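You operate a simulated robot arm through the tools that you are given. There is no shell and no other tool.

You run a simulated two-armed robot. Do the job below in one go: nothing can be reset, and whatever is moved stays where it is left.

JOB
Stow the green weight in the table drawer, then tamp both proud tile blocks.
Fine: shut the drawer; red float, put back; both end flush; leave the third alone. Set down upright: green weight. Where these are worked on the way, their far stop is far enough and under half their travel is too little: table drawer.

The check looks at the end state, three seconds after you hand in, the way a careful person would. Anything else that was tipped, shoved, dropped, spilled or broken makes it a failure.

ROBOT AND FRAMES
Two 7-joint arms with fingered hands on one trunk that stands fixed in place. Base frame: the origin is at the foot of the trunk, x ahead of it, y to its left, z up; the work surface is at about z = 0.88. Units: m, rad, N and s.
The left shoulder is at [0.021, 0.269, 1.122], the right one opposite. Payload 5 kg a hand.
The tool frame of a hand sits at the grasp point between the pads (the TCP): z along the fingers, y along the line on which they close. The tips reach 0.042 m beyond it. Largest opening 0.208 m; the body of the gripper starts 0.119 m behind the TCP. The gripper is a hand of 4 fingers: y runs from the thumb to the fingers, the wrist lies at [0, 0, -0.317] in the tool frame.
Orientation is that of the tool frame in the base frame, as [roll, pitch, yaw] about the fixed x, y, z axes, in that order (R = Rz(yaw) Ry(pitch) Rx(roll)). With the fingers straight down and closing along the base's y, the tool's x points along the base's -x, its y along +y and its z along -z.

CONTROLS
- The arms move only by the tool servo_tool. It takes "left_targets", "right_targets" or both (then of equal length, played together; a hand with none holds still); each is a list of rows, each a list of 6 numbers: the shift along the tool's x, y, z in m, then the turn, a rotation vector about the tool's x, y, z in rad. In form: [[tx, ty, tz, rx, ry, rz], ...]. A call has 1 to 20 rows; each row shifts and turns the commanded pose from where the row before left it, along the tool's axes as they then stand. Each row takes 0.2 s and may step no farther than 0.05 m and 0.15 rad from the row before; otherwise, the whole call is refused. A pose out of reach is approached as far as the arm can. The call stops where the force on the tool passes 90 N (or 10 N more than at its start, if that is more) or the arm is blocked; 0.2 s more then pass. In this call time passes only in rows, and 0.2 s behind the last. It gives the time, the measured TCP pose, the force on the tool (base axes), the opening and the grip force at its end, in the units of the frame above (readings bear some noise), with the torque about the TCP (base axes, N m) and any sound that the robot's microphone picked up.
- Cameras (640 x 400 px; columns grow to the right, rows downward): "scene" is now at [0.1475, -0.0531, 1.403]; the picture's right is [-0.58, -0.81, 0.00], its down [-0.34, 0.25, -0.91] and it looks along [0.74, -0.53, -0.42] (base axes); focal length 285 px, centre (320, 200). "left" rides on the left gripper at [-0.093, 0.001, -0.146] in its tool frame; the picture's right is [-0.02, -1.00, 0.00], its down [0.84, -0.01, -0.54] and it looks along [0.54, -0.01, 0.84] (tool axes); focal length 280 px, centre (320, 200). "right" rides on the right gripper at [0.093, 0.001, -0.146] in its tool frame; the picture's right is [-0.01, 1.00, 0.00], its down [-0.84, -0.01, -0.54] and it looks along [-0.54, -0.01, 0.84] (tool axes); focal length 280 px, centre (320, 200). There is no depth. A picture from a camera that has moved, and an enlarged one, comes with that camera's place and axes in the base frame and with its lens.
- snapshot(camera): a new picture of that camera. The clock stands still meanwhile.
- move_column(by): slides the trunk up (or, below 0, down) by that many m; the arms and the scene camera ride with it, the base frame stays. It gives what a move gives, with no picture.
- set_fingers(finger1, finger2, finger3, thumb_bend, hand): sets how far each is bent, from 0 (flat) to 1 (curled in); at 0.3 the hand is open as for a grip, at 0.7 the pads meet at the TCP. One left out holds its place. A second passes; each finger stops where it meets its share of the squeeze, and holds until it gets a number again. It is the only way to open and close the hand. It gives what a move gives, with no picture; readings hold the bend of each and the force on the fingers (four entries, about 0 where the hand has none), thumb and palm.
- aim_head(pan, tilt): turns the head with the scene camera to pan (to the left, within 1.396 rad either way) and tilt (down, from -0.506 to 1.204), counted from straight ahead of the robot. It gives what a move gives.
- enlarge(camera, box): a new picture of the part [left, top, right, bottom] of that camera's present view, enlarged. The clock stands still meanwhile.
- hand_in(): hands the job in; it is judged then, once.

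Places have to be worked out from the pictures, the camera data and where the tool is seen. Open the grippers and draw the arms clear of the work before you hand the job in, unless the task says otherwise.

The tools are called by a JSON object that holds its "fn" and its "kwargs". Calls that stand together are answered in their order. servo_tool: Moves the arms, as the interface text tells. Its arguments: {"type":"object","properties":{"left_targets":{"type":"array","items":{"type":"array","items":{"type":"number"}}},"right_targets":{"type":"array","items":{"type":"array","items":{"type":"number"}}}},"required":[]} The other tools are called the same way: move_column (by) slides the trunk up or down; set_fingers (finger1, finger2, finger3, thumb_bend, hand) moves the fingers one by one; aim_head (pan, tilt) turns the head that bears the scene camera; snapshot (camera) takes a picture; enlarge (camera, box) takes an enlarged picture of a part of a camera's view; hand_in () hands the job in.

At the start:

```text
time: 0.0
left_ee_pos: [0.4581, -0.1003, 1.2039]
left_tool_rot: [-3.141, 0.0, 2.62]
left_wrist_force: [0.7, -0.3, -0.4]
left_wrist_torque: [0.0, -0.04, 0.01]
left_gripper_width: 0.2078
left_gripper_force: 0.0
left_shape: jaw
left_bend: [0.3, 0.3, 0.3, 0.3]
left_finger forces: [0.0, 0.0, 0.0, 0.0, 0.1, 0.0]
right_ee_pos: [0.5857, -0.6667, 1.2334]
right_tool_rot: [-3.141, -0.002, 2.619]
right_wrist_force: [-0.5, 0.1, -0.5]
right_wrist_torque: [-0.01, 0.02, 0.0]
right_gripper_width: 0.208
right_gripper_force: 0.2
right_shape: jaw
right_bend: [0.3, 0.3, 0.3, 0.3]
right_finger forces: [0.0, 0.0, 0.0, 0.1, 0.1, 0.0]
trunk travel left (down, up): [-0.5, 0.121]
head pan, tilt: [-0.621, 0.436]
```

scene: 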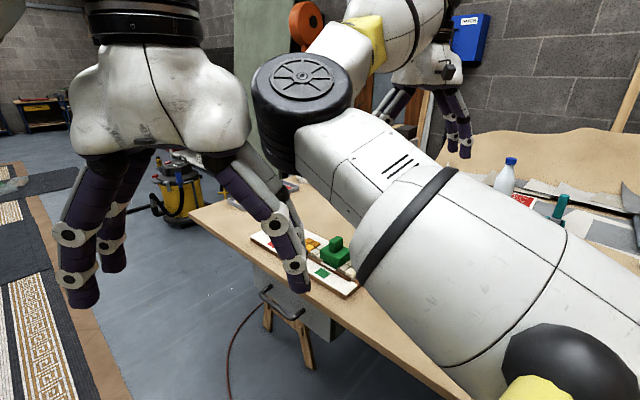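
right: 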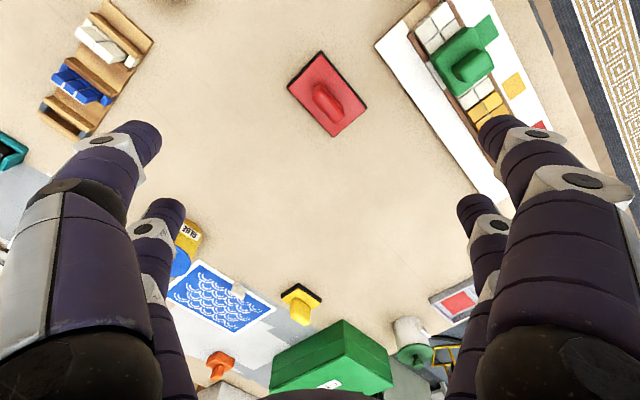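
left: 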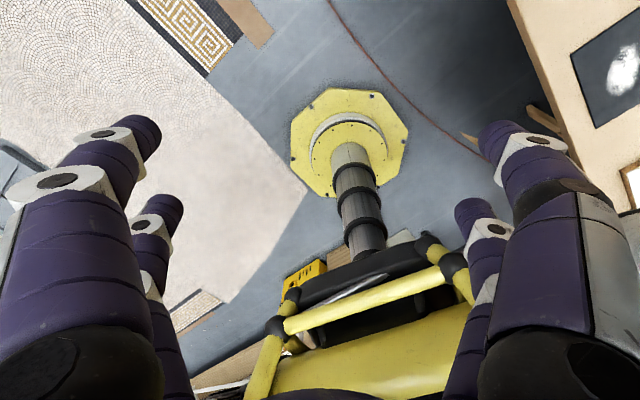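

I see a workbench with a red float, a white board with tile blocks and a green block-like object with a knob on it; a drawer handle hangs below the table edge. I'll enlarge the right camera view and the scene view to understand the layout.

{"fn": "enlarge", "kwargs": {"camera": "right", "box": [360, 0, 580, 200]}}

{"fn": "enlarge", "kwargs": {"camera": "scene", "box": [180, 180, 400, 360]}}

{"fn": "enlarge", "kwargs": {"camera": "right", "box": [150, 180, 480, 400]}}

```text
2.00 times, centred on (470, 100) of right
camera zoom: at [0.5043, -0.6187, 1.3805], right [0.51, 0.86, 0.0], down [0.72, -0.43, 0.54], along [0.46, -0.28, -0.84], focal length 561 px, centre (20, 400)
```

zoom: 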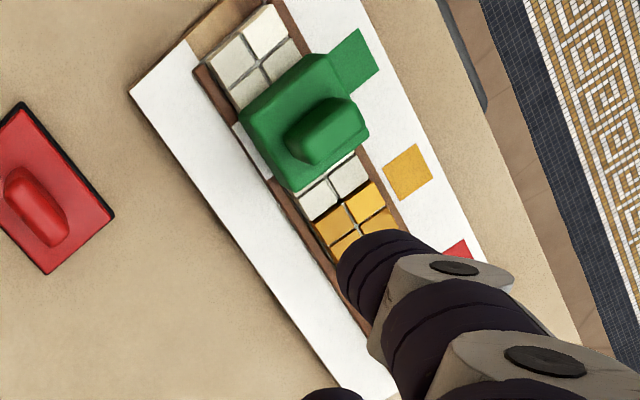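

```text
2.22 times, centred on (290, 270) of scene
camera zoom: at [0.1475, -0.0531, 1.403], right [-0.58, -0.81, 0.0], down [-0.34, 0.25, -0.91], along [0.74, -0.53, -0.42], focal length 634 px, centre (387, 44)
```

zoom: 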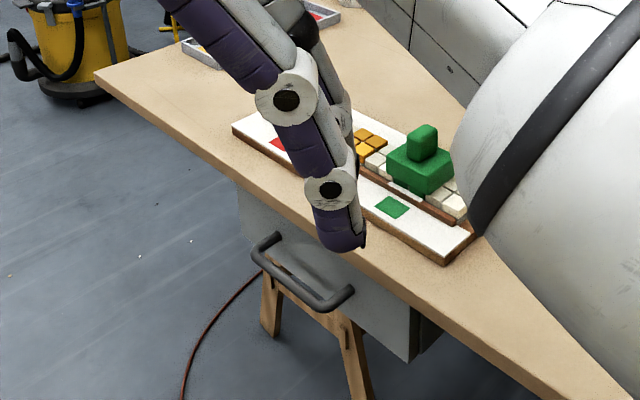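

```text
1.82 times, centred on (315, 290) of right
camera zoom: at [0.5043, -0.6187, 1.3805], right [0.51, 0.86, 0.0], down [0.72, -0.43, 0.54], along [0.46, -0.28, -0.84], focal length 510 px, centre (329, 36)
```

zoom: 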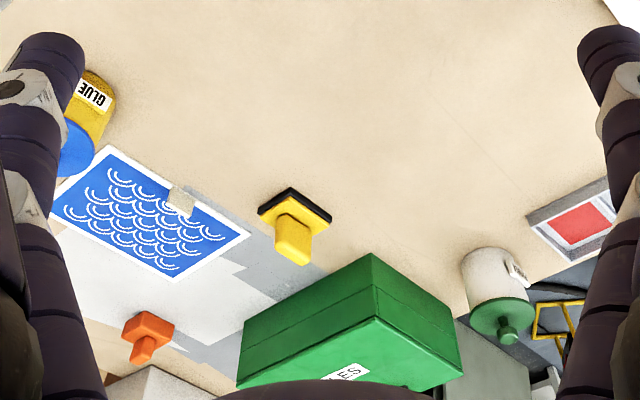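

The green weight sits on the tile row around (0.65, -0.47), the red float is near (0.60, -0.66), and the drawer front faces the robot's left side. I'll swing the left hand left, out of view, and raise the right hand and draw it back, so I can see the bench better.

{"fn": "servo_tool", "kwargs": {"left_targets": [[0.0208, 0.0361, 0, 0, 0, 0], [0.0208, 0.0361, 0, 0, 0, 0], [0.0208, 0.0361, 0, 0, 0, 0], [0.0208, 0.0361, 0, 0, 0, 0], [0.0208, 0.0361, 0, 0, 0, 0], [0.0208, 0.0361, 0, 0, 0, 0]], "right_targets": [[0.036, -0.0208, 0, 0, 0, 0], [0.036, -0.0208, 0, 0, 0, 0], [0.036, -0.0208, 0, 0, 0, 0], [0.036, -0.0208, 0, 0, 0, 0], [0.036, -0.0208, 0, 0, 0, 0], [0.036, -0.0208, 0, 0, 0, 0]]}}

{"fn": "snapshot", "kwargs": {"camera": "scene"}}

{"fn": "snapshot", "kwargs": {"camera": "right"}}

{"fn": "snapshot", "kwargs": {"camera": "left"}}

```text
time: 1.4
left_ee_pos: [0.4545, 0.1531, 1.2064]
left_tool_rot: [3.139, 0.001, 2.62]
left_wrist_force: [-1.3, 0.4, 0.0]
left_wrist_torque: [-0.08, -0.12, 0.02]
left_gripper_width: 0.2078
left_gripper_force: 0.1
left_shape: jaw
left_bend: [0.3, 0.3, 0.3, 0.3]
left_finger forces: [0.0, 0.0, 0.0, 0.0, 0.0, 0.1]
right_ee_pos: [0.3349, -0.6655, 1.2311]
right_tool_rot: [3.14, 0.002, 2.62]
right_wrist_force: [-0.6, 0.1, 0.8]
right_wrist_torque: [-0.06, -0.07, 0.03]
right_gripper_width: 0.2079
right_gripper_force: 0.1
right_shape: jaw
right_bend: [0.3, 0.3, 0.3, 0.3]
right_finger forces: [0.1, 0.0, 0.0, 0.1, 0.1, 0.0]
trunk travel left (down, up): [-0.5, 0.121]
head pan, tilt: [-0.621, 0.436]
```

```text
taken
camera scene: at [0.1465, -0.0524, 1.4033], right [-0.58, -0.81, 0.0], down [-0.34, 0.25, -0.91], along [0.74, -0.53, -0.42], focal length 285 px, centre (320, 200)
```

scene: 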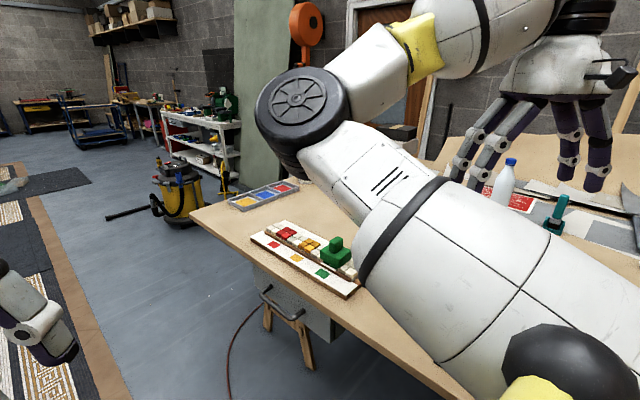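

```text
taken
camera right: at [0.2537, -0.6165, 1.3784], right [0.51, 0.86, 0.0], down [0.72, -0.43, 0.54], along [0.46, -0.28, -0.84], focal length 280 px, centre (320, 200)
```

right: 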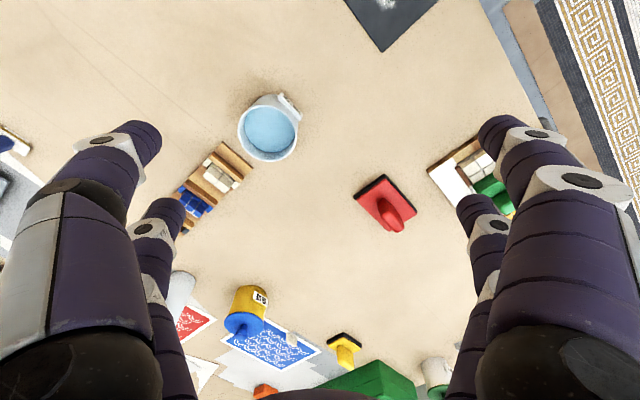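

```text
taken
camera left: at [0.536, 0.107, 1.3511], right [-0.49, -0.87, 0.0], down [-0.74, 0.41, 0.54], along [-0.47, 0.26, -0.84], focal length 280 px, centre (320, 200)
```

left: 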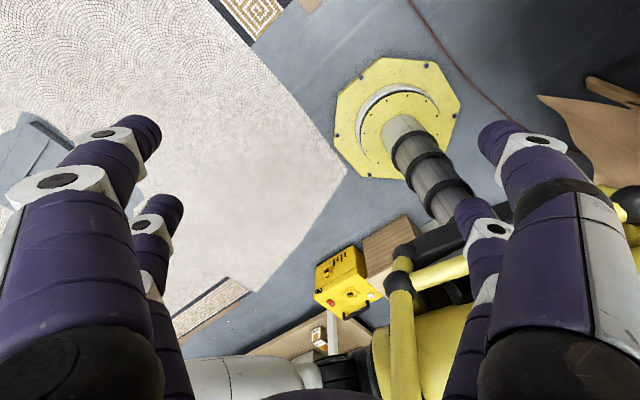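

Now the board shows in the scene view, with red, yellow and green tile blocks each next to a marker square. I'll enlarge the board and the drawer.

{"fn": "enlarge", "kwargs": {"camera": "scene", "box": [235, 205, 365, 305]}}

{"fn": "enlarge", "kwargs": {"camera": "scene", "box": [230, 260, 360, 350]}}

```text
4.00 times, centred on (300, 255) of scene
camera zoom: at [0.1465, -0.0524, 1.4033], right [-0.58, -0.81, 0.0], down [-0.34, 0.25, -0.91], along [0.74, -0.53, -0.42], focal length 1140 px, centre (400, -20)
```

zoom: 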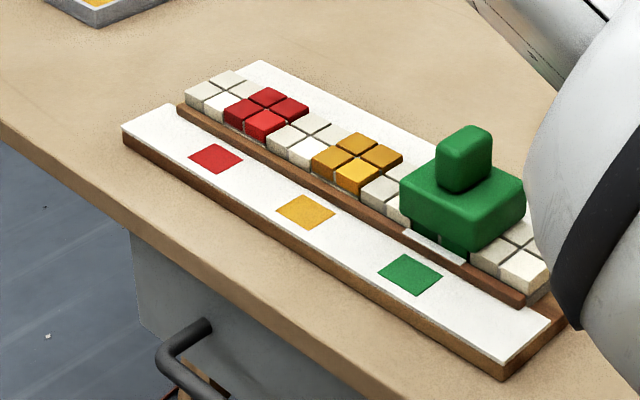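

```text
4.44 times, centred on (295, 305) of scene
camera zoom: at [0.1465, -0.0524, 1.4033], right [-0.58, -0.81, 0.0], down [-0.34, 0.25, -0.91], along [0.74, -0.53, -0.42], focal length 1267 px, centre (431, -267)
```

zoom: 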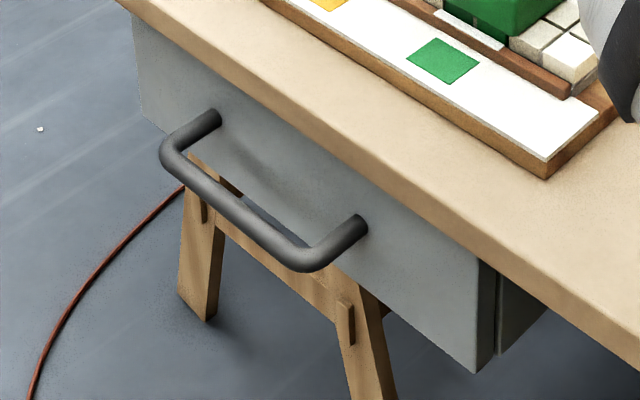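

The row holds red, yellow and green blocks, with the weight on or over the green one, and the drawer has a bar handle around (0.72, -0.31) below the bench. The bench edge runs about 12° off base x. I'll yaw the left hand to line up with it and tilt the hand to point at the drawer front, which also lets its camera look at the drawer.

{"fn": "servo_tool", "kwargs": {"left_targets": [[0, 0, 0, 0, 0, -0.145], [0, 0, 0, 0, 0, -0.145], [0, 0, 0, 0, 0, -0.145], [0, 0, 0, 0, 0, -0.145], [0, 0, 0, 0, 0, -0.145], [0, 0, 0, 0.15, 0, 0], [0, 0, 0, 0.15, 0, 0], [0, 0, 0, 0.15, 0, 0], [0, 0, 0, 0.15, 0, 0], [0, 0, 0, 0.15, 0, 0], [0, 0, 0, 0.15, 0, 0], [0, 0, 0, 0.15, 0, 0], [0, 0, 0, 0.15, 0, 0]]}}

{"fn": "snapshot", "kwargs": {"camera": "left"}}

{"fn": "snapshot", "kwargs": {"camera": "scene"}}

```text
time: 4.2
left_ee_pos: [0.4569, 0.1507, 1.2051]
left_tool_rot: [-1.941, 0.001, -2.939]
left_wrist_force: [0.4, 0.6, 0.1]
left_wrist_torque: [0.01, 0.0, -0.02]
left_gripper_width: 0.208
left_gripper_force: 0.0
left_shape: jaw
left_bend: [0.3, 0.3, 0.3, 0.3]
left_finger forces: [0.0, 0.1, 0.0, 0.0, 0.1, 0.0]
right_ee_pos: [0.3368, -0.665, 1.2301]
right_tool_rot: [-3.14, 0.001, 2.619]
right_wrist_force: [0.5, 0.1, 0.6]
right_wrist_torque: [-0.07, 0.0, -0.01]
right_gripper_width: 0.2078
right_gripper_force: 0.1
right_shape: jaw
right_bend: [0.3, 0.3, 0.3, 0.3]
right_finger forces: [0.0, 0.1, 0.1, 0.0, 0.1, 0.0]
trunk travel left (down, up): [-0.5, 0.121]
head pan, tilt: [-0.621, 0.436]
```

```text
taken
camera left: at [0.5209, 0.3046, 1.2551], right [0.09, -0.35, 0.93], down [-0.93, 0.32, 0.2], along [-0.37, -0.88, -0.3], focal length 280 px, centre (320, 200)
```

left: 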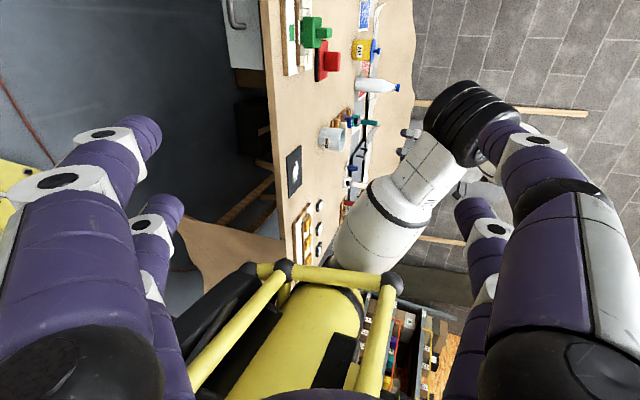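

```text
taken
camera scene: at [0.1478, -0.0525, 1.403], right [-0.58, -0.81, 0.0], down [-0.34, 0.25, -0.91], along [0.74, -0.53, -0.42], focal length 285 px, centre (320, 200)
```

scene: 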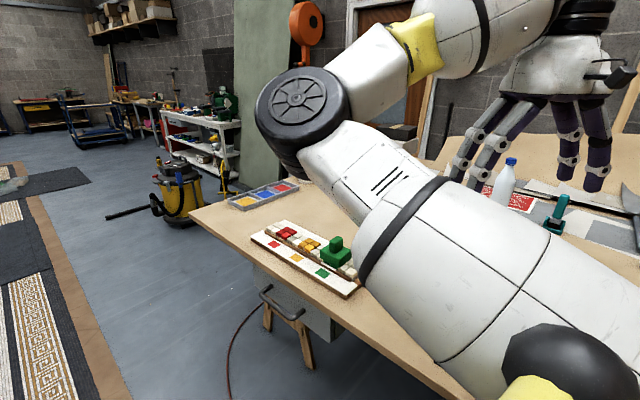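

The left hand is tilted toward the drawer, and the workbench is in view sideways. I'll move it closer so its camera looks at the board, weight and drawer from the side at a low angle.

{"fn": "servo_tool", "kwargs": {"left_targets": [[-0.0256, 0.0122, 0.0377, 0, 0, 0], [-0.0256, 0.0122, 0.0377, 0, 0, 0], [-0.0256, 0.0122, 0.0377, 0, 0, 0], [-0.0256, 0.0122, 0.0377, 0, 0, 0], [-0.0256, 0.0122, 0.0377, 0, 0, 0], [-0.0256, 0.0122, 0.0377, 0, 0, 0], [-0.0256, 0.0122, 0.0377, 0, 0, 0], [-0.0256, 0.0122, 0.0377, 0, 0, 0]]}}

{"fn": "snapshot", "kwargs": {"camera": "left"}}

{"fn": "snapshot", "kwargs": {"camera": "scene"}}

```text
time: 6.0
left_ee_pos: [0.7096, -0.0491, 1.0021]
left_tool_rot: [-1.942, 0.0, -2.939]
left_wrist_force: [0.2, -0.5, 0.3]
left_wrist_torque: [0.05, 0.05, -0.05]
left_gripper_width: 0.2081
left_gripper_force: 0.1
left_shape: jaw
left_bend: [0.3, 0.3, 0.3, 0.3]
left_finger forces: [0.0, 0.0, 0.1, 0.1, 0.0, 0.1]
right_ee_pos: [0.3371, -0.6658, 1.2308]
right_tool_rot: [3.141, -0.002, 2.621]
right_wrist_force: [0.9, 0.6, -0.9]
right_wrist_torque: [0.07, 0.08, -0.02]
right_gripper_width: 0.208
right_gripper_force: 0.0
right_shape: jaw
right_bend: [0.3, 0.3, 0.3, 0.3]
right_finger forces: [0.0, 0.1, 0.0, 0.1, 0.0, 0.0]
trunk travel left (down, up): [-0.5, 0.121]
head pan, tilt: [-0.621, 0.436]
```

```text
taken
camera left: at [0.7735, 0.1046, 1.0527], right [0.09, -0.35, 0.93], down [-0.93, 0.32, 0.21], along [-0.37, -0.88, -0.3], focal length 280 px, centre (320, 200)
```

left: 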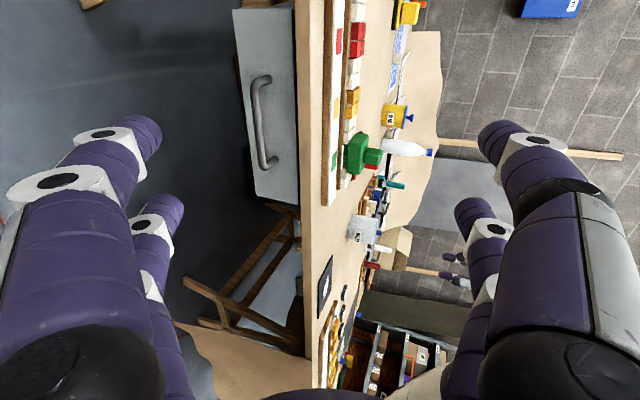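

```text
taken
camera scene: at [0.148, -0.0534, 1.4027], right [-0.58, -0.81, 0.0], down [-0.34, 0.25, -0.91], along [0.74, -0.53, -0.42], focal length 285 px, centre (320, 200)
```

scene: 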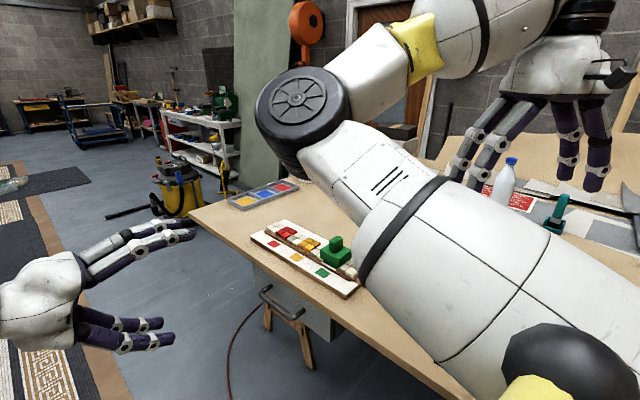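

{"fn": "enlarge", "kwargs": {"camera": "left", "box": [300, 0, 460, 100]}}

{"fn": "enlarge", "kwargs": {"camera": "left", "box": [300, 90, 460, 190]}}

{"fn": "enlarge", "kwargs": {"camera": "left", "box": [200, 0, 420, 220]}}

```text
4.00 times, centred on (380, 50) of left
camera zoom: at [0.7735, 0.1046, 1.0527], right [0.09, -0.35, 0.93], down [-0.93, 0.32, 0.21], along [-0.37, -0.88, -0.3], focal length 1122 px, centre (80, 800)
```

zoom: 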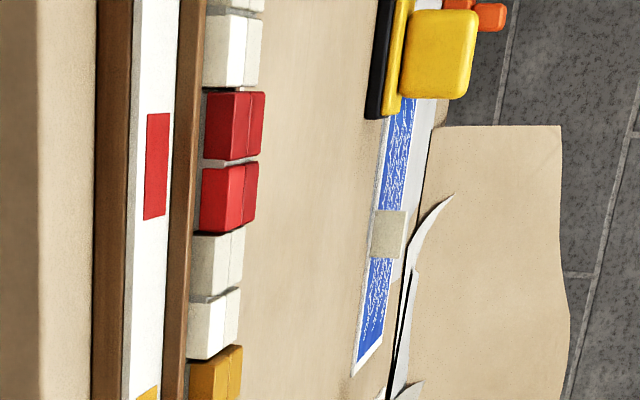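

```text
4.00 times, centred on (380, 140) of left
camera zoom: at [0.7735, 0.1046, 1.0527], right [0.09, -0.35, 0.93], down [-0.93, 0.32, 0.21], along [-0.37, -0.88, -0.3], focal length 1122 px, centre (80, 440)
```

zoom: 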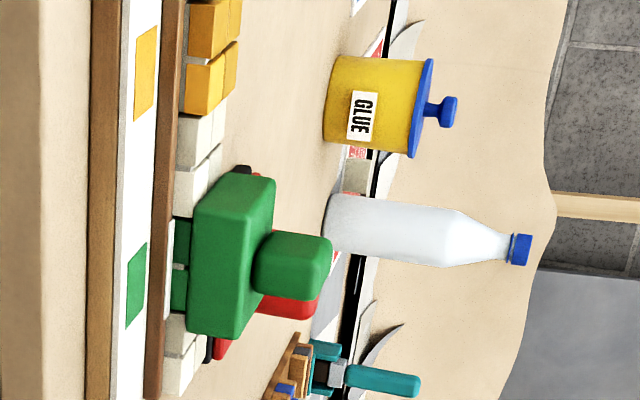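

```text
1.82 times, centred on (310, 110) of left
camera zoom: at [0.7735, 0.1046, 1.0527], right [0.09, -0.35, 0.93], down [-0.93, 0.32, 0.21], along [-0.37, -0.88, -0.3], focal length 510 px, centre (338, 364)
```

zoom: 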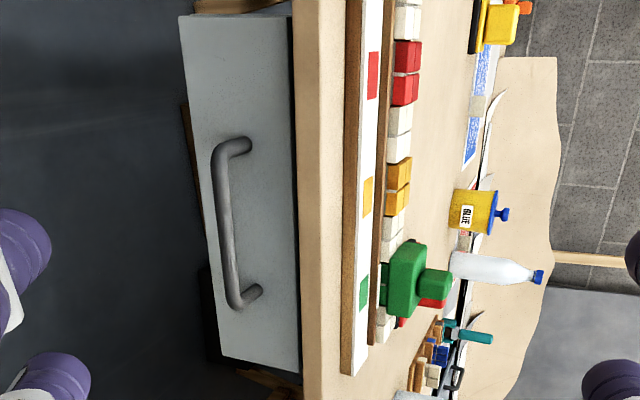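

The bar handle triangulates to about (0.70, -0.30, 0.80), roughly 0.136 m long with a 0.04 m standoff, and the bench lip ends about 0.013 m ahead of the drawer front. The red and yellow blocks stand slightly above their white neighbours. I'll half-close the left hand, level it, and bring it to a pre-grasp pose in front of the handle.

{"fn": "set_fingers", "kwargs": {"hand": "left", "finger1": 0.52, "finger2": 0.52, "finger3": 0.52, "thumb_bend": 0.52}}

{"fn": "servo_tool", "kwargs": {"left_targets": [[0, 0, 0, 0.124, 0, 0], [0, 0, 0, 0.124, 0, 0], [0, 0, 0, 0.123, 0, 0]]}}

{"fn": "snapshot", "kwargs": {"camera": "left"}}

```text
time: 7.0
left_ee_pos: [0.7077, -0.0493, 1.0015]
left_tool_rot: [-1.941, -0.001, -2.939]
left_wrist_force: [-0.2, 0.0, 0.4]
left_wrist_torque: [-0.01, 0.02, -0.04]
left_gripper_width: 0.1028
left_gripper_force: 0.2
left_shape: fingers
left_bend: [0.52, 0.52, 0.52, 0.52]
left_finger forces: [0.0, 0.1, 0.0, 0.0, 0.0, 0.0]
right_ee_pos: [0.3367, -0.6665, 1.2301]
right_tool_rot: [3.141, -0.001, 2.619]
right_wrist_force: [0.0, 0.1, -0.6]
right_wrist_torque: [0.04, 0.05, 0.0]
right_gripper_width: 0.208
right_gripper_force: 0.1
right_shape: jaw
right_bend: [0.3, 0.3, 0.3, 0.3]
right_finger forces: [0.1, 0.0, 0.0, 0.0, 0.0, 0.0]
trunk travel left (down, up): [-0.5, 0.121]
head pan, tilt: [-0.621, 0.436]
```

```text
time: 7.8
left_ee_pos: [0.7073, -0.0472, 1.0044]
left_tool_rot: [-1.571, 0.003, -2.94]
left_wrist_force: [1.0, 0.5, 0.5]
left_wrist_torque: [0.17, 0.06, -0.1]
left_gripper_width: 0.1023
left_gripper_force: 0.1
left_shape: fingers
left_bend: [0.52, 0.52, 0.52, 0.52]
left_finger forces: [0.0, 0.0, 0.0, 0.0, 0.1, 0.0]
right_ee_pos: [0.3364, -0.6654, 1.2299]
right_tool_rot: [3.141, 0.0, 2.617]
right_wrist_force: [0.0, 0.4, 0.1]
right_wrist_torque: [-0.01, 0.06, 0.01]
right_gripper_width: 0.2079
right_gripper_force: 0.1
right_shape: jaw
right_bend: [0.3, 0.3, 0.3, 0.3]
right_finger forces: [0.1, 0.0, 0.0, 0.0, 0.0, 0.0]
trunk travel left (down, up): [-0.5, 0.121]
head pan, tilt: [-0.621, 0.436]
```

```text
taken
camera left: at [0.7703, 0.1147, 1.0014], right [0.01, 0.0, 1.0], down [-0.93, 0.36, 0.01], along [-0.36, -0.93, 0.01], focal length 280 px, centre (320, 200)
```

left: 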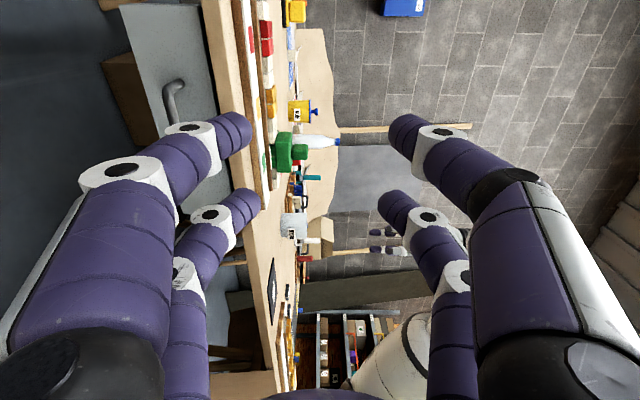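

The hand is level with an opening of 0.10 m. I'll move it down and forward to about 0.1 m in front of the bar.

{"fn": "servo_tool", "kwargs": {"left_targets": [[0.00935, 0.0335, 0.0241, 0, 0, 0], [0.00935, 0.0335, 0.0241, 0, 0, 0], [0.00935, 0.0335, 0.0241, 0, 0, 0], [0.00935, 0.0335, 0.0241, 0, 0, 0], [0.00935, 0.0335, 0.0241, 0, 0, 0], [0.00935, 0.0335, 0.0241, 0, 0, 0]]}}

{"fn": "snapshot", "kwargs": {"camera": "left"}}

{"fn": "snapshot", "kwargs": {"camera": "scene"}}

```text
time: 9.2
left_ee_pos: [0.6835, -0.2021, 0.7993]
left_tool_rot: [-1.57, 0.001, -2.937]
left_wrist_force: [0.7, 1.7, 0.9]
left_wrist_torque: [0.16, 0.01, -0.14]
left_gripper_width: 0.1026
left_gripper_force: 0.0
left_shape: fingers
left_bend: [0.52, 0.52, 0.52, 0.52]
left_finger forces: [0.0, 0.0, 0.0, 0.0, 0.1, 0.1]
right_ee_pos: [0.3372, -0.6654, 1.2298]
right_tool_rot: [3.14, 0.0, 2.62]
right_wrist_force: [0.2, 0.6, -1.0]
right_wrist_torque: [0.01, 0.01, 0.02]
right_gripper_width: 0.208
right_gripper_force: 0.0
right_shape: jaw
right_bend: [0.3, 0.3, 0.3, 0.3]
right_finger forces: [0.1, 0.1, 0.1, 0.0, 0.0, 0.1]
trunk travel left (down, up): [-0.5, 0.121]
head pan, tilt: [-0.621, 0.436]
```

```text
taken
camera left: at [0.7455, -0.0407, 0.7974], right [0.01, 0.0, 1.0], down [-0.93, 0.36, 0.01], along [-0.36, -0.93, 0.01], focal length 280 px, centre (320, 200)
```

left: 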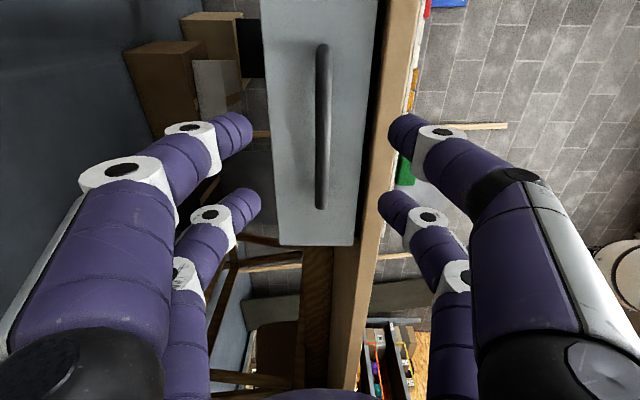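

```text
taken
camera scene: at [0.1478, -0.0532, 1.4029], right [-0.58, -0.81, 0.0], down [-0.34, 0.25, -0.91], along [0.74, -0.53, -0.42], focal length 285 px, centre (320, 200)
```

scene: 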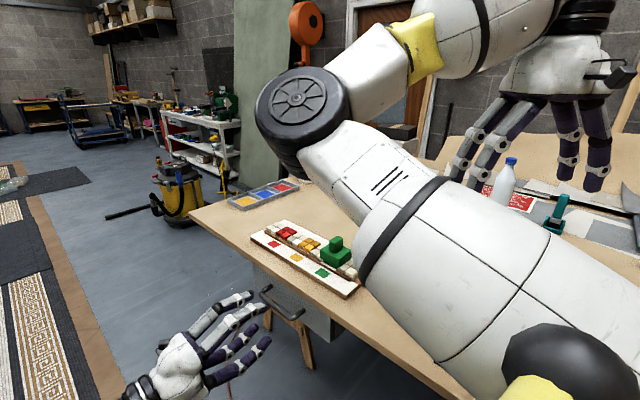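

The bar shows centred between the digits in height and along its length. I'll close the hand further, to about 0.06 m, so the upper digits clear the bench lip, then advance onto the bar.

{"fn": "set_fingers", "kwargs": {"hand": "left", "finger1": 0.6, "finger2": 0.6, "finger3": 0.6, "thumb_bend": 0.6}}

{"fn": "servo_tool", "kwargs": {"left_targets": [[0, -0.0013, 0.02, 0, 0, 0], [0, -0.0012, 0.02, 0, 0, 0], [0, -0.0012, 0.02, 0, 0, 0]]}}

{"fn": "snapshot", "kwargs": {"camera": "left"}}

```text
time: 10.2
left_ee_pos: [0.6837, -0.2049, 0.7999]
left_tool_rot: [-1.571, 0.0, -2.939]
left_wrist_force: [0.0, 0.5, 0.2]
left_wrist_torque: [-0.04, 0.0, -0.01]
left_gripper_width: 0.0608
left_gripper_force: 0.1
left_shape: fingers
left_bend: [0.6, 0.6, 0.6, 0.6]
left_finger forces: [0.0, 0.0, 0.1, 0.0, 0.0, 0.0]
right_ee_pos: [0.3358, -0.6653, 1.2303]
right_tool_rot: [-3.141, 0.0, 2.619]
right_wrist_force: [0.0, -0.3, -0.9]
right_wrist_torque: [-0.01, 0.0, -0.04]
right_gripper_width: 0.2081
right_gripper_force: 0.0
right_shape: jaw
right_bend: [0.3, 0.3, 0.3, 0.3]
right_finger forces: [0.0, 0.0, 0.0, 0.0, 0.0, 0.1]
trunk travel left (down, up): [-0.5, 0.121]
head pan, tilt: [-0.621, 0.436]
```

```text
time: 11.0
left_ee_pos: [0.692, -0.2597, 0.8052]
left_tool_rot: [-1.571, 0.0, -2.939]
left_wrist_force: [1.2, 0.7, 0.1]
left_wrist_torque: [-0.08, -0.03, -0.01]
left_gripper_width: 0.0608
left_gripper_force: 0.0
left_shape: fingers
left_bend: [0.6, 0.6, 0.6, 0.6]
left_finger forces: [0.1, 0.0, 0.0, 0.0, 0.1, 0.0]
right_ee_pos: [0.3357, -0.6661, 1.2304]
right_tool_rot: [3.141, 0.0, 2.618]
right_wrist_force: [-0.9, -0.3, 0.0]
right_wrist_torque: [0.01, -0.03, 0.04]
right_gripper_width: 0.2082
right_gripper_force: 0.1
right_shape: jaw
right_bend: [0.3, 0.3, 0.3, 0.3]
right_finger forces: [0.1, 0.0, 0.0, 0.1, 0.1, 0.0]
trunk travel left (down, up): [-0.5, 0.121]
head pan, tilt: [-0.621, 0.436]
```

```text
taken
camera left: at [0.7543, -0.0968, 0.803], right [0.01, 0.0, 1.0], down [-0.93, 0.36, 0.01], along [-0.36, -0.93, 0.01], focal length 280 px, centre (320, 200)
```

left: 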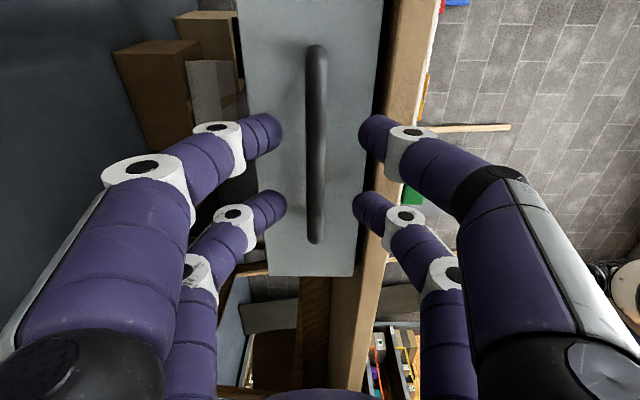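

The bar lies between the digit tips, slightly below the hand centre. I'll advance another 2.6 cm, dropping about 4 mm, and then close.

{"fn": "servo_tool", "kwargs": {"left_targets": [[0, 0.002, 0.013, 0, 0, 0], [0, 0.002, 0.013, 0, 0, 0]]}}

{"fn": "snapshot", "kwargs": {"camera": "left"}}

```text
time: 11.6
left_ee_pos: [0.6968, -0.2863, 0.8015]
left_tool_rot: [-1.573, 0.001, -2.939]
left_wrist_force: [0.0, -0.9, 0.2]
left_wrist_torque: [-0.02, 0.03, -0.03]
left_gripper_width: 0.0609
left_gripper_force: 0.1
left_shape: fingers
left_bend: [0.6, 0.6, 0.6, 0.6]
left_finger forces: [0.0, 0.0, 0.0, 0.1, 0.1, 0.0]
right_ee_pos: [0.3361, -0.6657, 1.2303]
right_tool_rot: [-3.141, 0.0, 2.619]
right_wrist_force: [0.3, -1.0, -0.1]
right_wrist_torque: [0.04, 0.0, 0.01]
right_gripper_width: 0.2081
right_gripper_force: 0.0
right_shape: jaw
right_bend: [0.3, 0.3, 0.3, 0.3]
right_finger forces: [0.0, 0.0, 0.0, 0.0, 0.1, 0.0]
trunk travel left (down, up): [-0.5, 0.121]
head pan, tilt: [-0.621, 0.436]
```

```text
taken
camera left: at [0.7598, -0.1231, 0.799], right [0.01, 0.0, 1.0], down [-0.93, 0.36, 0.01], along [-0.36, -0.93, 0.01], focal length 280 px, centre (320, 200)
```

left: 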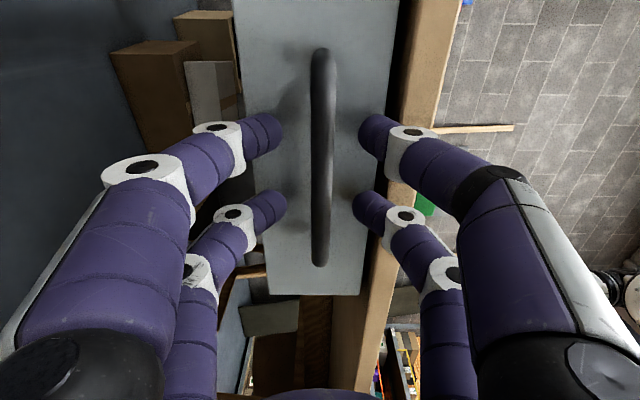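

The bar is now right between the digits at TCP depth with no contact force. I'll close the fingers on it.

{"fn": "set_fingers", "kwargs": {"hand": "left", "finger1": 0.75, "finger2": 0.75, "finger3": 0.75, "thumb_bend": 0.75}}

{"fn": "snapshot", "kwargs": {"camera": "left"}}

```text
time: 12.6
left_ee_pos: [0.6967, -0.2858, 0.8007]
left_tool_rot: [-1.573, -0.001, -2.939]
left_wrist_force: [-0.6, 0.0, -0.4]
left_wrist_torque: [0.02, 0.0, 0.0]
left_gripper_width: 0.0037
left_gripper_force: 0.1
left_shape: fingers
left_bend: [0.73, 0.73, 0.74, 0.73]
left_finger forces: [0.0, 0.1, 0.0, 0.0, 0.1, 0.0]
right_ee_pos: [0.3349, -0.6648, 1.2304]
right_tool_rot: [3.14, 0.0, 2.618]
right_wrist_force: [-0.4, 0.4, 0.8]
right_wrist_torque: [0.02, 0.02, -0.01]
right_gripper_width: 0.2078
right_gripper_force: 0.1
right_shape: jaw
right_bend: [0.3, 0.3, 0.3, 0.3]
right_finger forces: [0.0, 0.1, 0.0, 0.0, 0.0, 0.1]
trunk travel left (down, up): [-0.5, 0.121]
head pan, tilt: [-0.621, 0.436]
```

```text
taken
camera left: at [0.7598, -0.1229, 0.799], right [0.01, 0.0, 1.0], down [-0.93, 0.36, 0.01], along [-0.36, -0.93, 0.01], focal length 280 px, centre (320, 200)
```

left: 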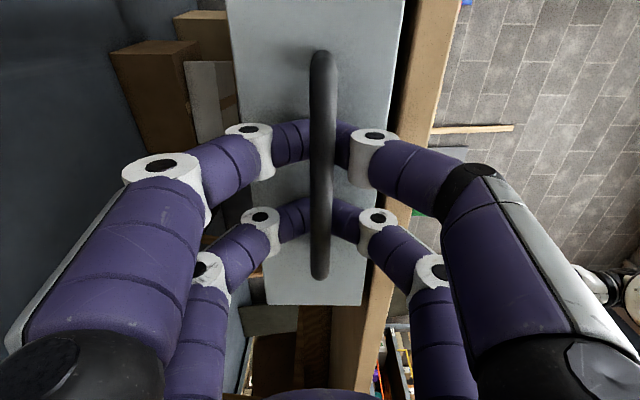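

The digits have closed behind the bar, forming a hook around it. I'll pull straight back and watch the force.

{"fn": "servo_tool", "kwargs": {"left_targets": [[0, 0, -0.02, 0, 0, 0], [0, 0, -0.025, 0, 0, 0], [0, 0, -0.025, 0, 0, 0], [0, 0, -0.025, 0, 0, 0]]}}

{"fn": "snapshot", "kwargs": {"camera": "scene"}}

{"fn": "snapshot", "kwargs": {"camera": "left"}}

```text
time: 13.6
left_ee_pos: [0.6804, -0.1928, 0.8001]
left_tool_rot: [-1.572, -0.001, -2.939]
left_wrist_force: [1.6, -0.2, -0.1]
left_wrist_torque: [0.01, 0.04, 0.0]
left_gripper_width: 0.0034
left_gripper_force: 0.1
left_shape: fingers
left_bend: [0.73, 0.73, 0.74, 0.73]
left_finger forces: [0.1, 0.0, 0.0, 0.1, 0.0, 0.0]
right_ee_pos: [0.336, -0.6657, 1.2305]
right_tool_rot: [-3.142, 0.0, 2.617]
right_wrist_force: [0.6, 0.6, 0.9]
right_wrist_torque: [0.0, 0.04, 0.01]
right_gripper_width: 0.2079
right_gripper_force: 0.1
right_shape: jaw
right_bend: [0.3, 0.3, 0.3, 0.3]
right_finger forces: [0.0, 0.0, 0.0, 0.0, 0.0, 0.0]
trunk travel left (down, up): [-0.5, 0.121]
head pan, tilt: [-0.621, 0.436]
```

```text
taken
camera scene: at [0.1478, -0.0529, 1.4029], right [-0.58, -0.81, 0.0], down [-0.34, 0.25, -0.91], along [0.74, -0.53, -0.42], focal length 285 px, centre (320, 200)
```

scene: 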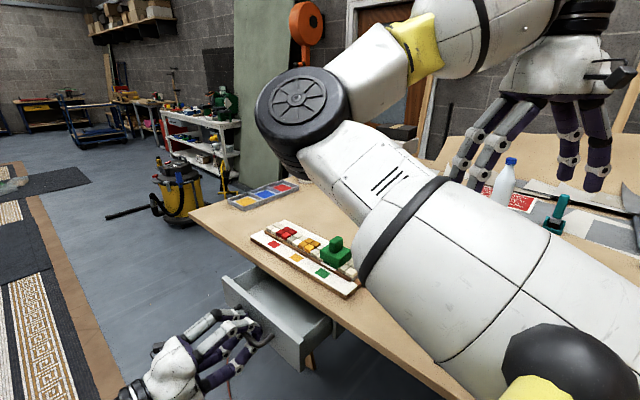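

```text
taken
camera left: at [0.7428, -0.0291, 0.7982], right [0.01, 0.0, 1.0], down [-0.93, 0.36, 0.01], along [-0.36, -0.93, 0.01], focal length 280 px, centre (320, 200)
```

left: 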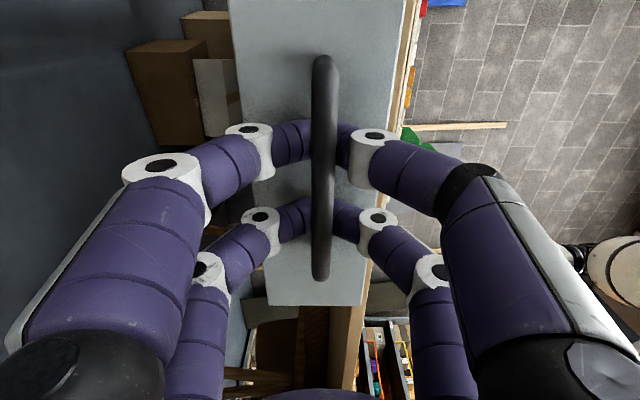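

The drawer is open about 10 cm and moves freely. I'll keep pulling in small steps to find its stop.

{"fn": "servo_tool", "kwargs": {"left_targets": [[0, 0, -0.02, 0, 0, 0], [0, 0, -0.02, 0, 0, 0], [0, 0, -0.02, 0, 0, 0], [0, 0, -0.02, 0, 0, 0]]}}

{"fn": "snapshot", "kwargs": {"camera": "scene"}}

```text
time: 14.6
left_ee_pos: [0.6643, -0.1131, 0.8012]
left_tool_rot: [-1.57, -0.001, -2.94]
left_wrist_force: [0.5, 0.4, 1.2]
left_wrist_torque: [-0.03, -0.04, -0.02]
left_gripper_width: 0.004
left_gripper_force: 0.0
left_shape: fingers
left_bend: [0.73, 0.73, 0.74, 0.73]
left_finger forces: [0.0, 0.1, 0.1, 0.0, 0.0, 0.0]
right_ee_pos: [0.3365, -0.6649, 1.2313]
right_tool_rot: [-3.142, 0.001, 2.617]
right_wrist_force: [0.3, 0.9, 0.6]
right_wrist_torque: [-0.02, 0.01, -0.01]
right_gripper_width: 0.2078
right_gripper_force: 0.1
right_shape: jaw
right_bend: [0.3, 0.3, 0.3, 0.3]
right_finger forces: [0.0, 0.0, 0.0, 0.0, 0.0, 0.0]
trunk travel left (down, up): [-0.5, 0.121]
head pan, tilt: [-0.621, 0.436]
```

```text
taken
camera scene: at [0.1477, -0.0528, 1.403], right [-0.58, -0.81, 0.0], down [-0.34, 0.25, -0.91], along [0.74, -0.53, -0.42], focal length 285 px, centre (320, 200)
```

scene: 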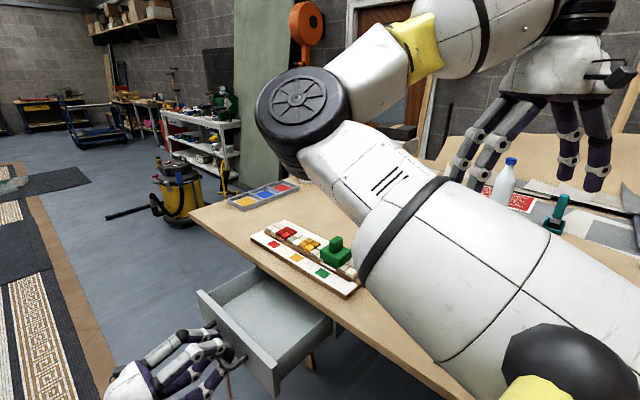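

About 17.5 cm open with no resistance. I'll continue toward the far stop.

{"fn": "servo_tool", "kwargs": {"left_targets": [[0, 0, -0.015, 0, 0, 0], [0, 0, -0.015, 0, 0, 0], [0, 0, -0.015, 0, 0, 0], [0, 0, -0.015, 0, 0, 0], [0, 0, -0.015, 0, 0, 0]]}}

{"fn": "snapshot", "kwargs": {"camera": "scene"}}

{"fn": "snapshot", "kwargs": {"camera": "left"}}

```text
time: 15.8
left_ee_pos: [0.6467, -0.04, 0.8025]
left_tool_rot: [-1.571, 0.0, -2.94]
left_wrist_force: [0.2, 0.2, 0.9]
left_wrist_torque: [0.02, -0.03, 0.0]
left_gripper_width: 0.0036
left_gripper_force: 0.1
left_shape: fingers
left_bend: [0.73, 0.73, 0.74, 0.73]
left_finger forces: [0.0, 0.0, 0.0, 0.0, 0.1, 0.0]
right_ee_pos: [0.3365, -0.6662, 1.2311]
right_tool_rot: [-3.141, 0.001, 2.618]
right_wrist_force: [0.0, -0.9, 0.2]
right_wrist_torque: [0.0, 0.01, -0.03]
right_gripper_width: 0.2078
right_gripper_force: 0.0
right_shape: jaw
right_bend: [0.3, 0.3, 0.3, 0.3]
right_finger forces: [0.1, 0.0, 0.2, 0.0, 0.1, 0.1]
trunk travel left (down, up): [-0.5, 0.121]
head pan, tilt: [-0.621, 0.436]
```

```text
taken
camera scene: at [0.1475, -0.053, 1.403], right [-0.58, -0.81, 0.0], down [-0.34, 0.25, -0.91], along [0.74, -0.53, -0.42], focal length 285 px, centre (320, 200)
```

scene: 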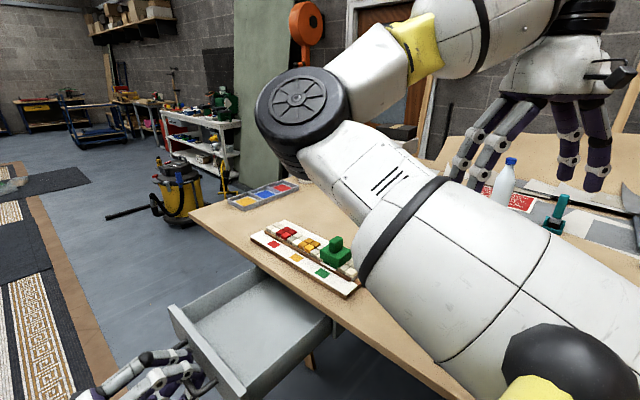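

```text
taken
camera left: at [0.7096, 0.1222, 0.799], right [0.01, 0.0, 1.0], down [-0.93, 0.36, 0.01], along [-0.36, -0.93, 0.01], focal length 280 px, centre (320, 200)
```

left: 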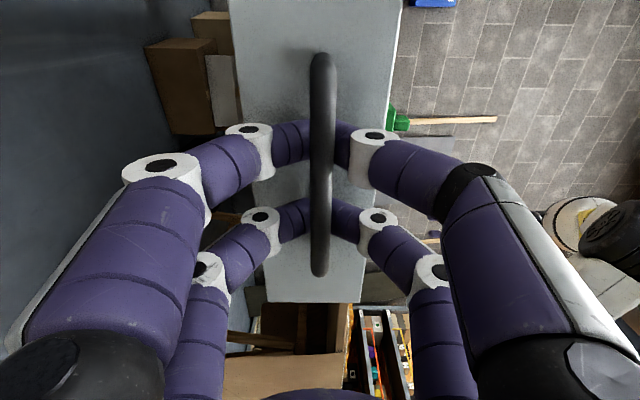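

Open about 25 cm and still free. I'll keep going gently to find the far stop.

{"fn": "servo_tool", "kwargs": {"left_targets": [[0, 0, -0.01, 0, 0, 0], [0, 0, -0.01, 0, 0, 0], [0, 0, -0.01, 0, 0, 0], [0, 0, -0.01, 0, 0, 0], [0, 0, -0.01, 0, 0, 0]]}}

{"fn": "snapshot", "kwargs": {"camera": "left"}}

```text
time: 17.0
left_ee_pos: [0.6366, 0.005, 0.802]
left_tool_rot: [-1.571, 0.0, -2.942]
left_wrist_force: [11.2, -23.1, 3.5]
left_wrist_torque: [0.06, -0.09, 0.31]
left_gripper_width: 0.0041
left_gripper_force: 16.3
left_shape: fingers
left_bend: [0.73, 0.73, 0.73, 0.72]
left_finger forces: [0.0, 8.8, 9.7, 0.1, 14.4, 0.1]
right_ee_pos: [0.3351, -0.669, 1.23]
right_tool_rot: [-3.142, -0.003, 2.615]
right_wrist_force: [0.7, -0.6, -0.9]
right_wrist_torque: [0.08, 0.01, 0.02]
right_gripper_width: 0.2078
right_gripper_force: 0.0
right_shape: jaw
right_bend: [0.3, 0.3, 0.3, 0.3]
right_finger forces: [0.1, 0.1, 0.0, 0.0, 0.0, 0.1]
trunk travel left (down, up): [-0.5, 0.121]
head pan, tilt: [-0.621, 0.436]
```

```text
taken
camera left: at [0.6996, 0.1673, 0.7992], right [0.01, 0.0, 1.0], down [-0.93, 0.36, 0.01], along [-0.36, -0.93, 0.01], focal length 280 px, centre (320, 200)
```

left: 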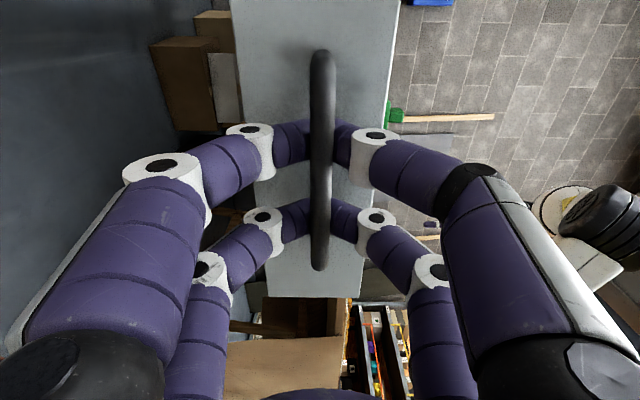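

The force rose to 25 N at roughly 30 cm of opening, so the drawer is at its far stop. I'll ease forward a little, open the digits and back away.

{"fn": "servo_tool", "kwargs": {"left_targets": [[0, 0, 0.006, 0, 0, 0]]}}

{"fn": "set_fingers", "kwargs": {"hand": "left", "finger1": 0.52, "finger2": 0.52, "finger3": 0.52, "thumb_bend": 0.52}}

{"fn": "servo_tool", "kwargs": {"left_targets": [[0, 0, -0.03, 0, 0, 0], [0, 0, -0.04, 0, 0, 0], [0, 0, -0.04, 0, 0, 0]]}}

{"fn": "snapshot", "kwargs": {"camera": "scene"}}

{"fn": "snapshot", "kwargs": {"camera": "left"}}

```text
time: 17.4
left_ee_pos: [0.6371, 0.002, 0.8017]
left_tool_rot: [-1.571, -0.001, -2.941]
left_wrist_force: [0.0, -3.3, 4.0]
left_wrist_torque: [-0.05, -0.09, 0.07]
left_gripper_width: 0.0042
left_gripper_force: 5.6
left_shape: fingers
left_bend: [0.73, 0.74, 0.74, 0.72]
left_finger forces: [0.0, 4.5, 5.2, 0.0, 0.0, 0.0]
right_ee_pos: [0.3369, -0.6657, 1.2297]
right_tool_rot: [-3.141, -0.001, 2.62]
right_wrist_force: [-0.8, -0.5, 0.0]
right_wrist_torque: [-0.04, 0.01, -0.04]
right_gripper_width: 0.2079
right_gripper_force: 0.0
right_shape: jaw
right_bend: [0.3, 0.3, 0.3, 0.3]
right_finger forces: [0.1, 0.0, 0.0, 0.0, 0.1, 0.0]
trunk travel left (down, up): [-0.5, 0.121]
head pan, tilt: [-0.621, 0.436]
```

```text
time: 18.4
left_ee_pos: [0.6374, 0.0018, 0.8009]
left_tool_rot: [-1.57, 0.0, -2.941]
left_wrist_force: [0.1, -0.2, 0.2]
left_wrist_torque: [0.02, -0.01, -0.02]
left_gripper_width: 0.1016
left_gripper_force: 0.2
left_shape: fingers
left_bend: [0.52, 0.52, 0.52, 0.52]
left_finger forces: [0.1, 0.1, 0.1, 0.1, 0.0, 0.0]
right_ee_pos: [0.3359, -0.6648, 1.2302]
right_tool_rot: [3.141, -0.001, 2.618]
right_wrist_force: [-0.6, 0.1, -0.3]
right_wrist_torque: [0.04, -0.04, -0.02]
right_gripper_width: 0.2081
right_gripper_force: 0.0
right_shape: jaw
right_bend: [0.3, 0.3, 0.3, 0.3]
right_finger forces: [0.1, 0.0, 0.0, 0.1, 0.0, 0.0]
trunk travel left (down, up): [-0.5, 0.121]
head pan, tilt: [-0.621, 0.436]
```

```text
time: 19.2
left_ee_pos: [0.6121, 0.1119, 0.8014]
left_tool_rot: [-1.572, 0.0, -2.94]
left_wrist_force: [0.3, 0.5, -0.4]
left_wrist_torque: [-0.01, -0.02, -0.01]
left_gripper_width: 0.1018
left_gripper_force: 0.1
left_shape: fingers
left_bend: [0.52, 0.52, 0.52, 0.52]
left_finger forces: [0.0, 0.0, 0.0, 0.0, 0.1, 0.0]
right_ee_pos: [0.336, -0.666, 1.2298]
right_tool_rot: [-3.141, 0.0, 2.617]
right_wrist_force: [0.1, 0.5, 0.2]
right_wrist_torque: [-0.01, 0.0, 0.0]
right_gripper_width: 0.208
right_gripper_force: 0.1
right_shape: jaw
right_bend: [0.3, 0.3, 0.3, 0.3]
right_finger forces: [0.0, 0.0, 0.0, 0.0, 0.0, 0.0]
trunk travel left (down, up): [-0.5, 0.121]
head pan, tilt: [-0.621, 0.436]
```

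```text
taken
camera scene: at [0.1477, -0.0531, 1.403], right [-0.58, -0.81, 0.0], down [-0.34, 0.25, -0.91], along [0.74, -0.53, -0.42], focal length 285 px, centre (320, 200)
```

scene: 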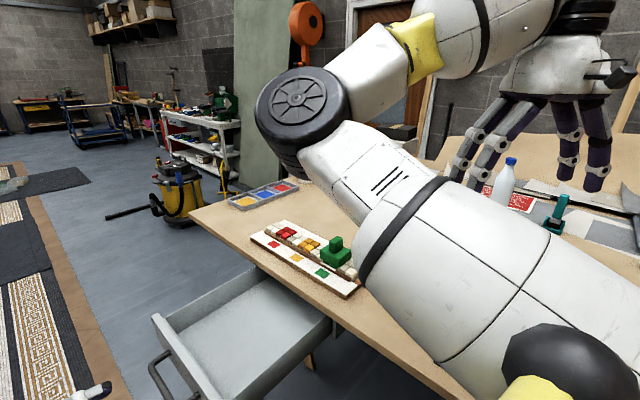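

```text
taken
camera left: at [0.6744, 0.2748, 0.799], right [0.01, 0.0, 1.0], down [-0.93, 0.36, 0.01], along [-0.36, -0.93, 0.01], focal length 280 px, centre (320, 200)
```

left: 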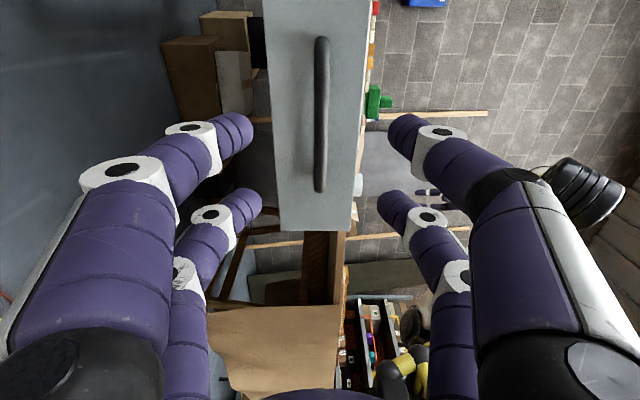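

The drawer is fully open and the left hand is clear of it. I'll look closely at the weight to learn its knob shape and orientation.

{"fn": "enlarge", "kwargs": {"camera": "scene", "box": [310, 225, 366, 300]}}

{"fn": "enlarge", "kwargs": {"camera": "scene", "box": [130, 250, 360, 400]}}

```text
5.33 times, centred on (338, 262) of scene
camera zoom: at [0.1477, -0.0531, 1.403], right [-0.58, -0.81, 0.0], down [-0.34, 0.25, -0.91], along [0.74, -0.53, -0.42], focal length 1521 px, centre (224, -133)
```

zoom: 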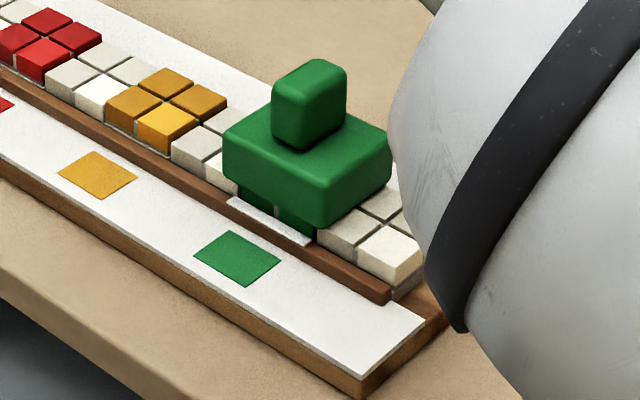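

```text
2.67 times, centred on (245, 325) of scene
camera zoom: at [0.1477, -0.0531, 1.403], right [-0.58, -0.81, 0.0], down [-0.34, 0.25, -0.91], along [0.74, -0.53, -0.42], focal length 760 px, centre (520, -133)
```

zoom: 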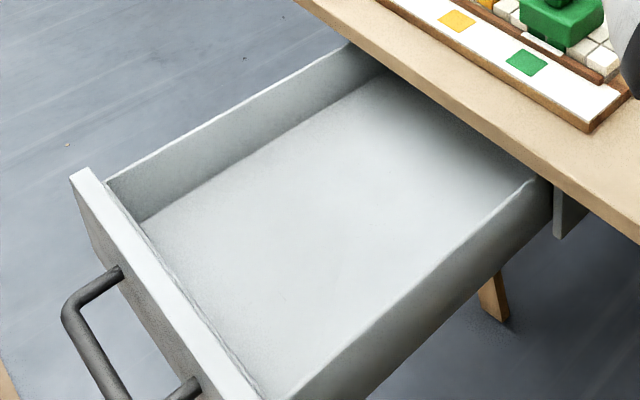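

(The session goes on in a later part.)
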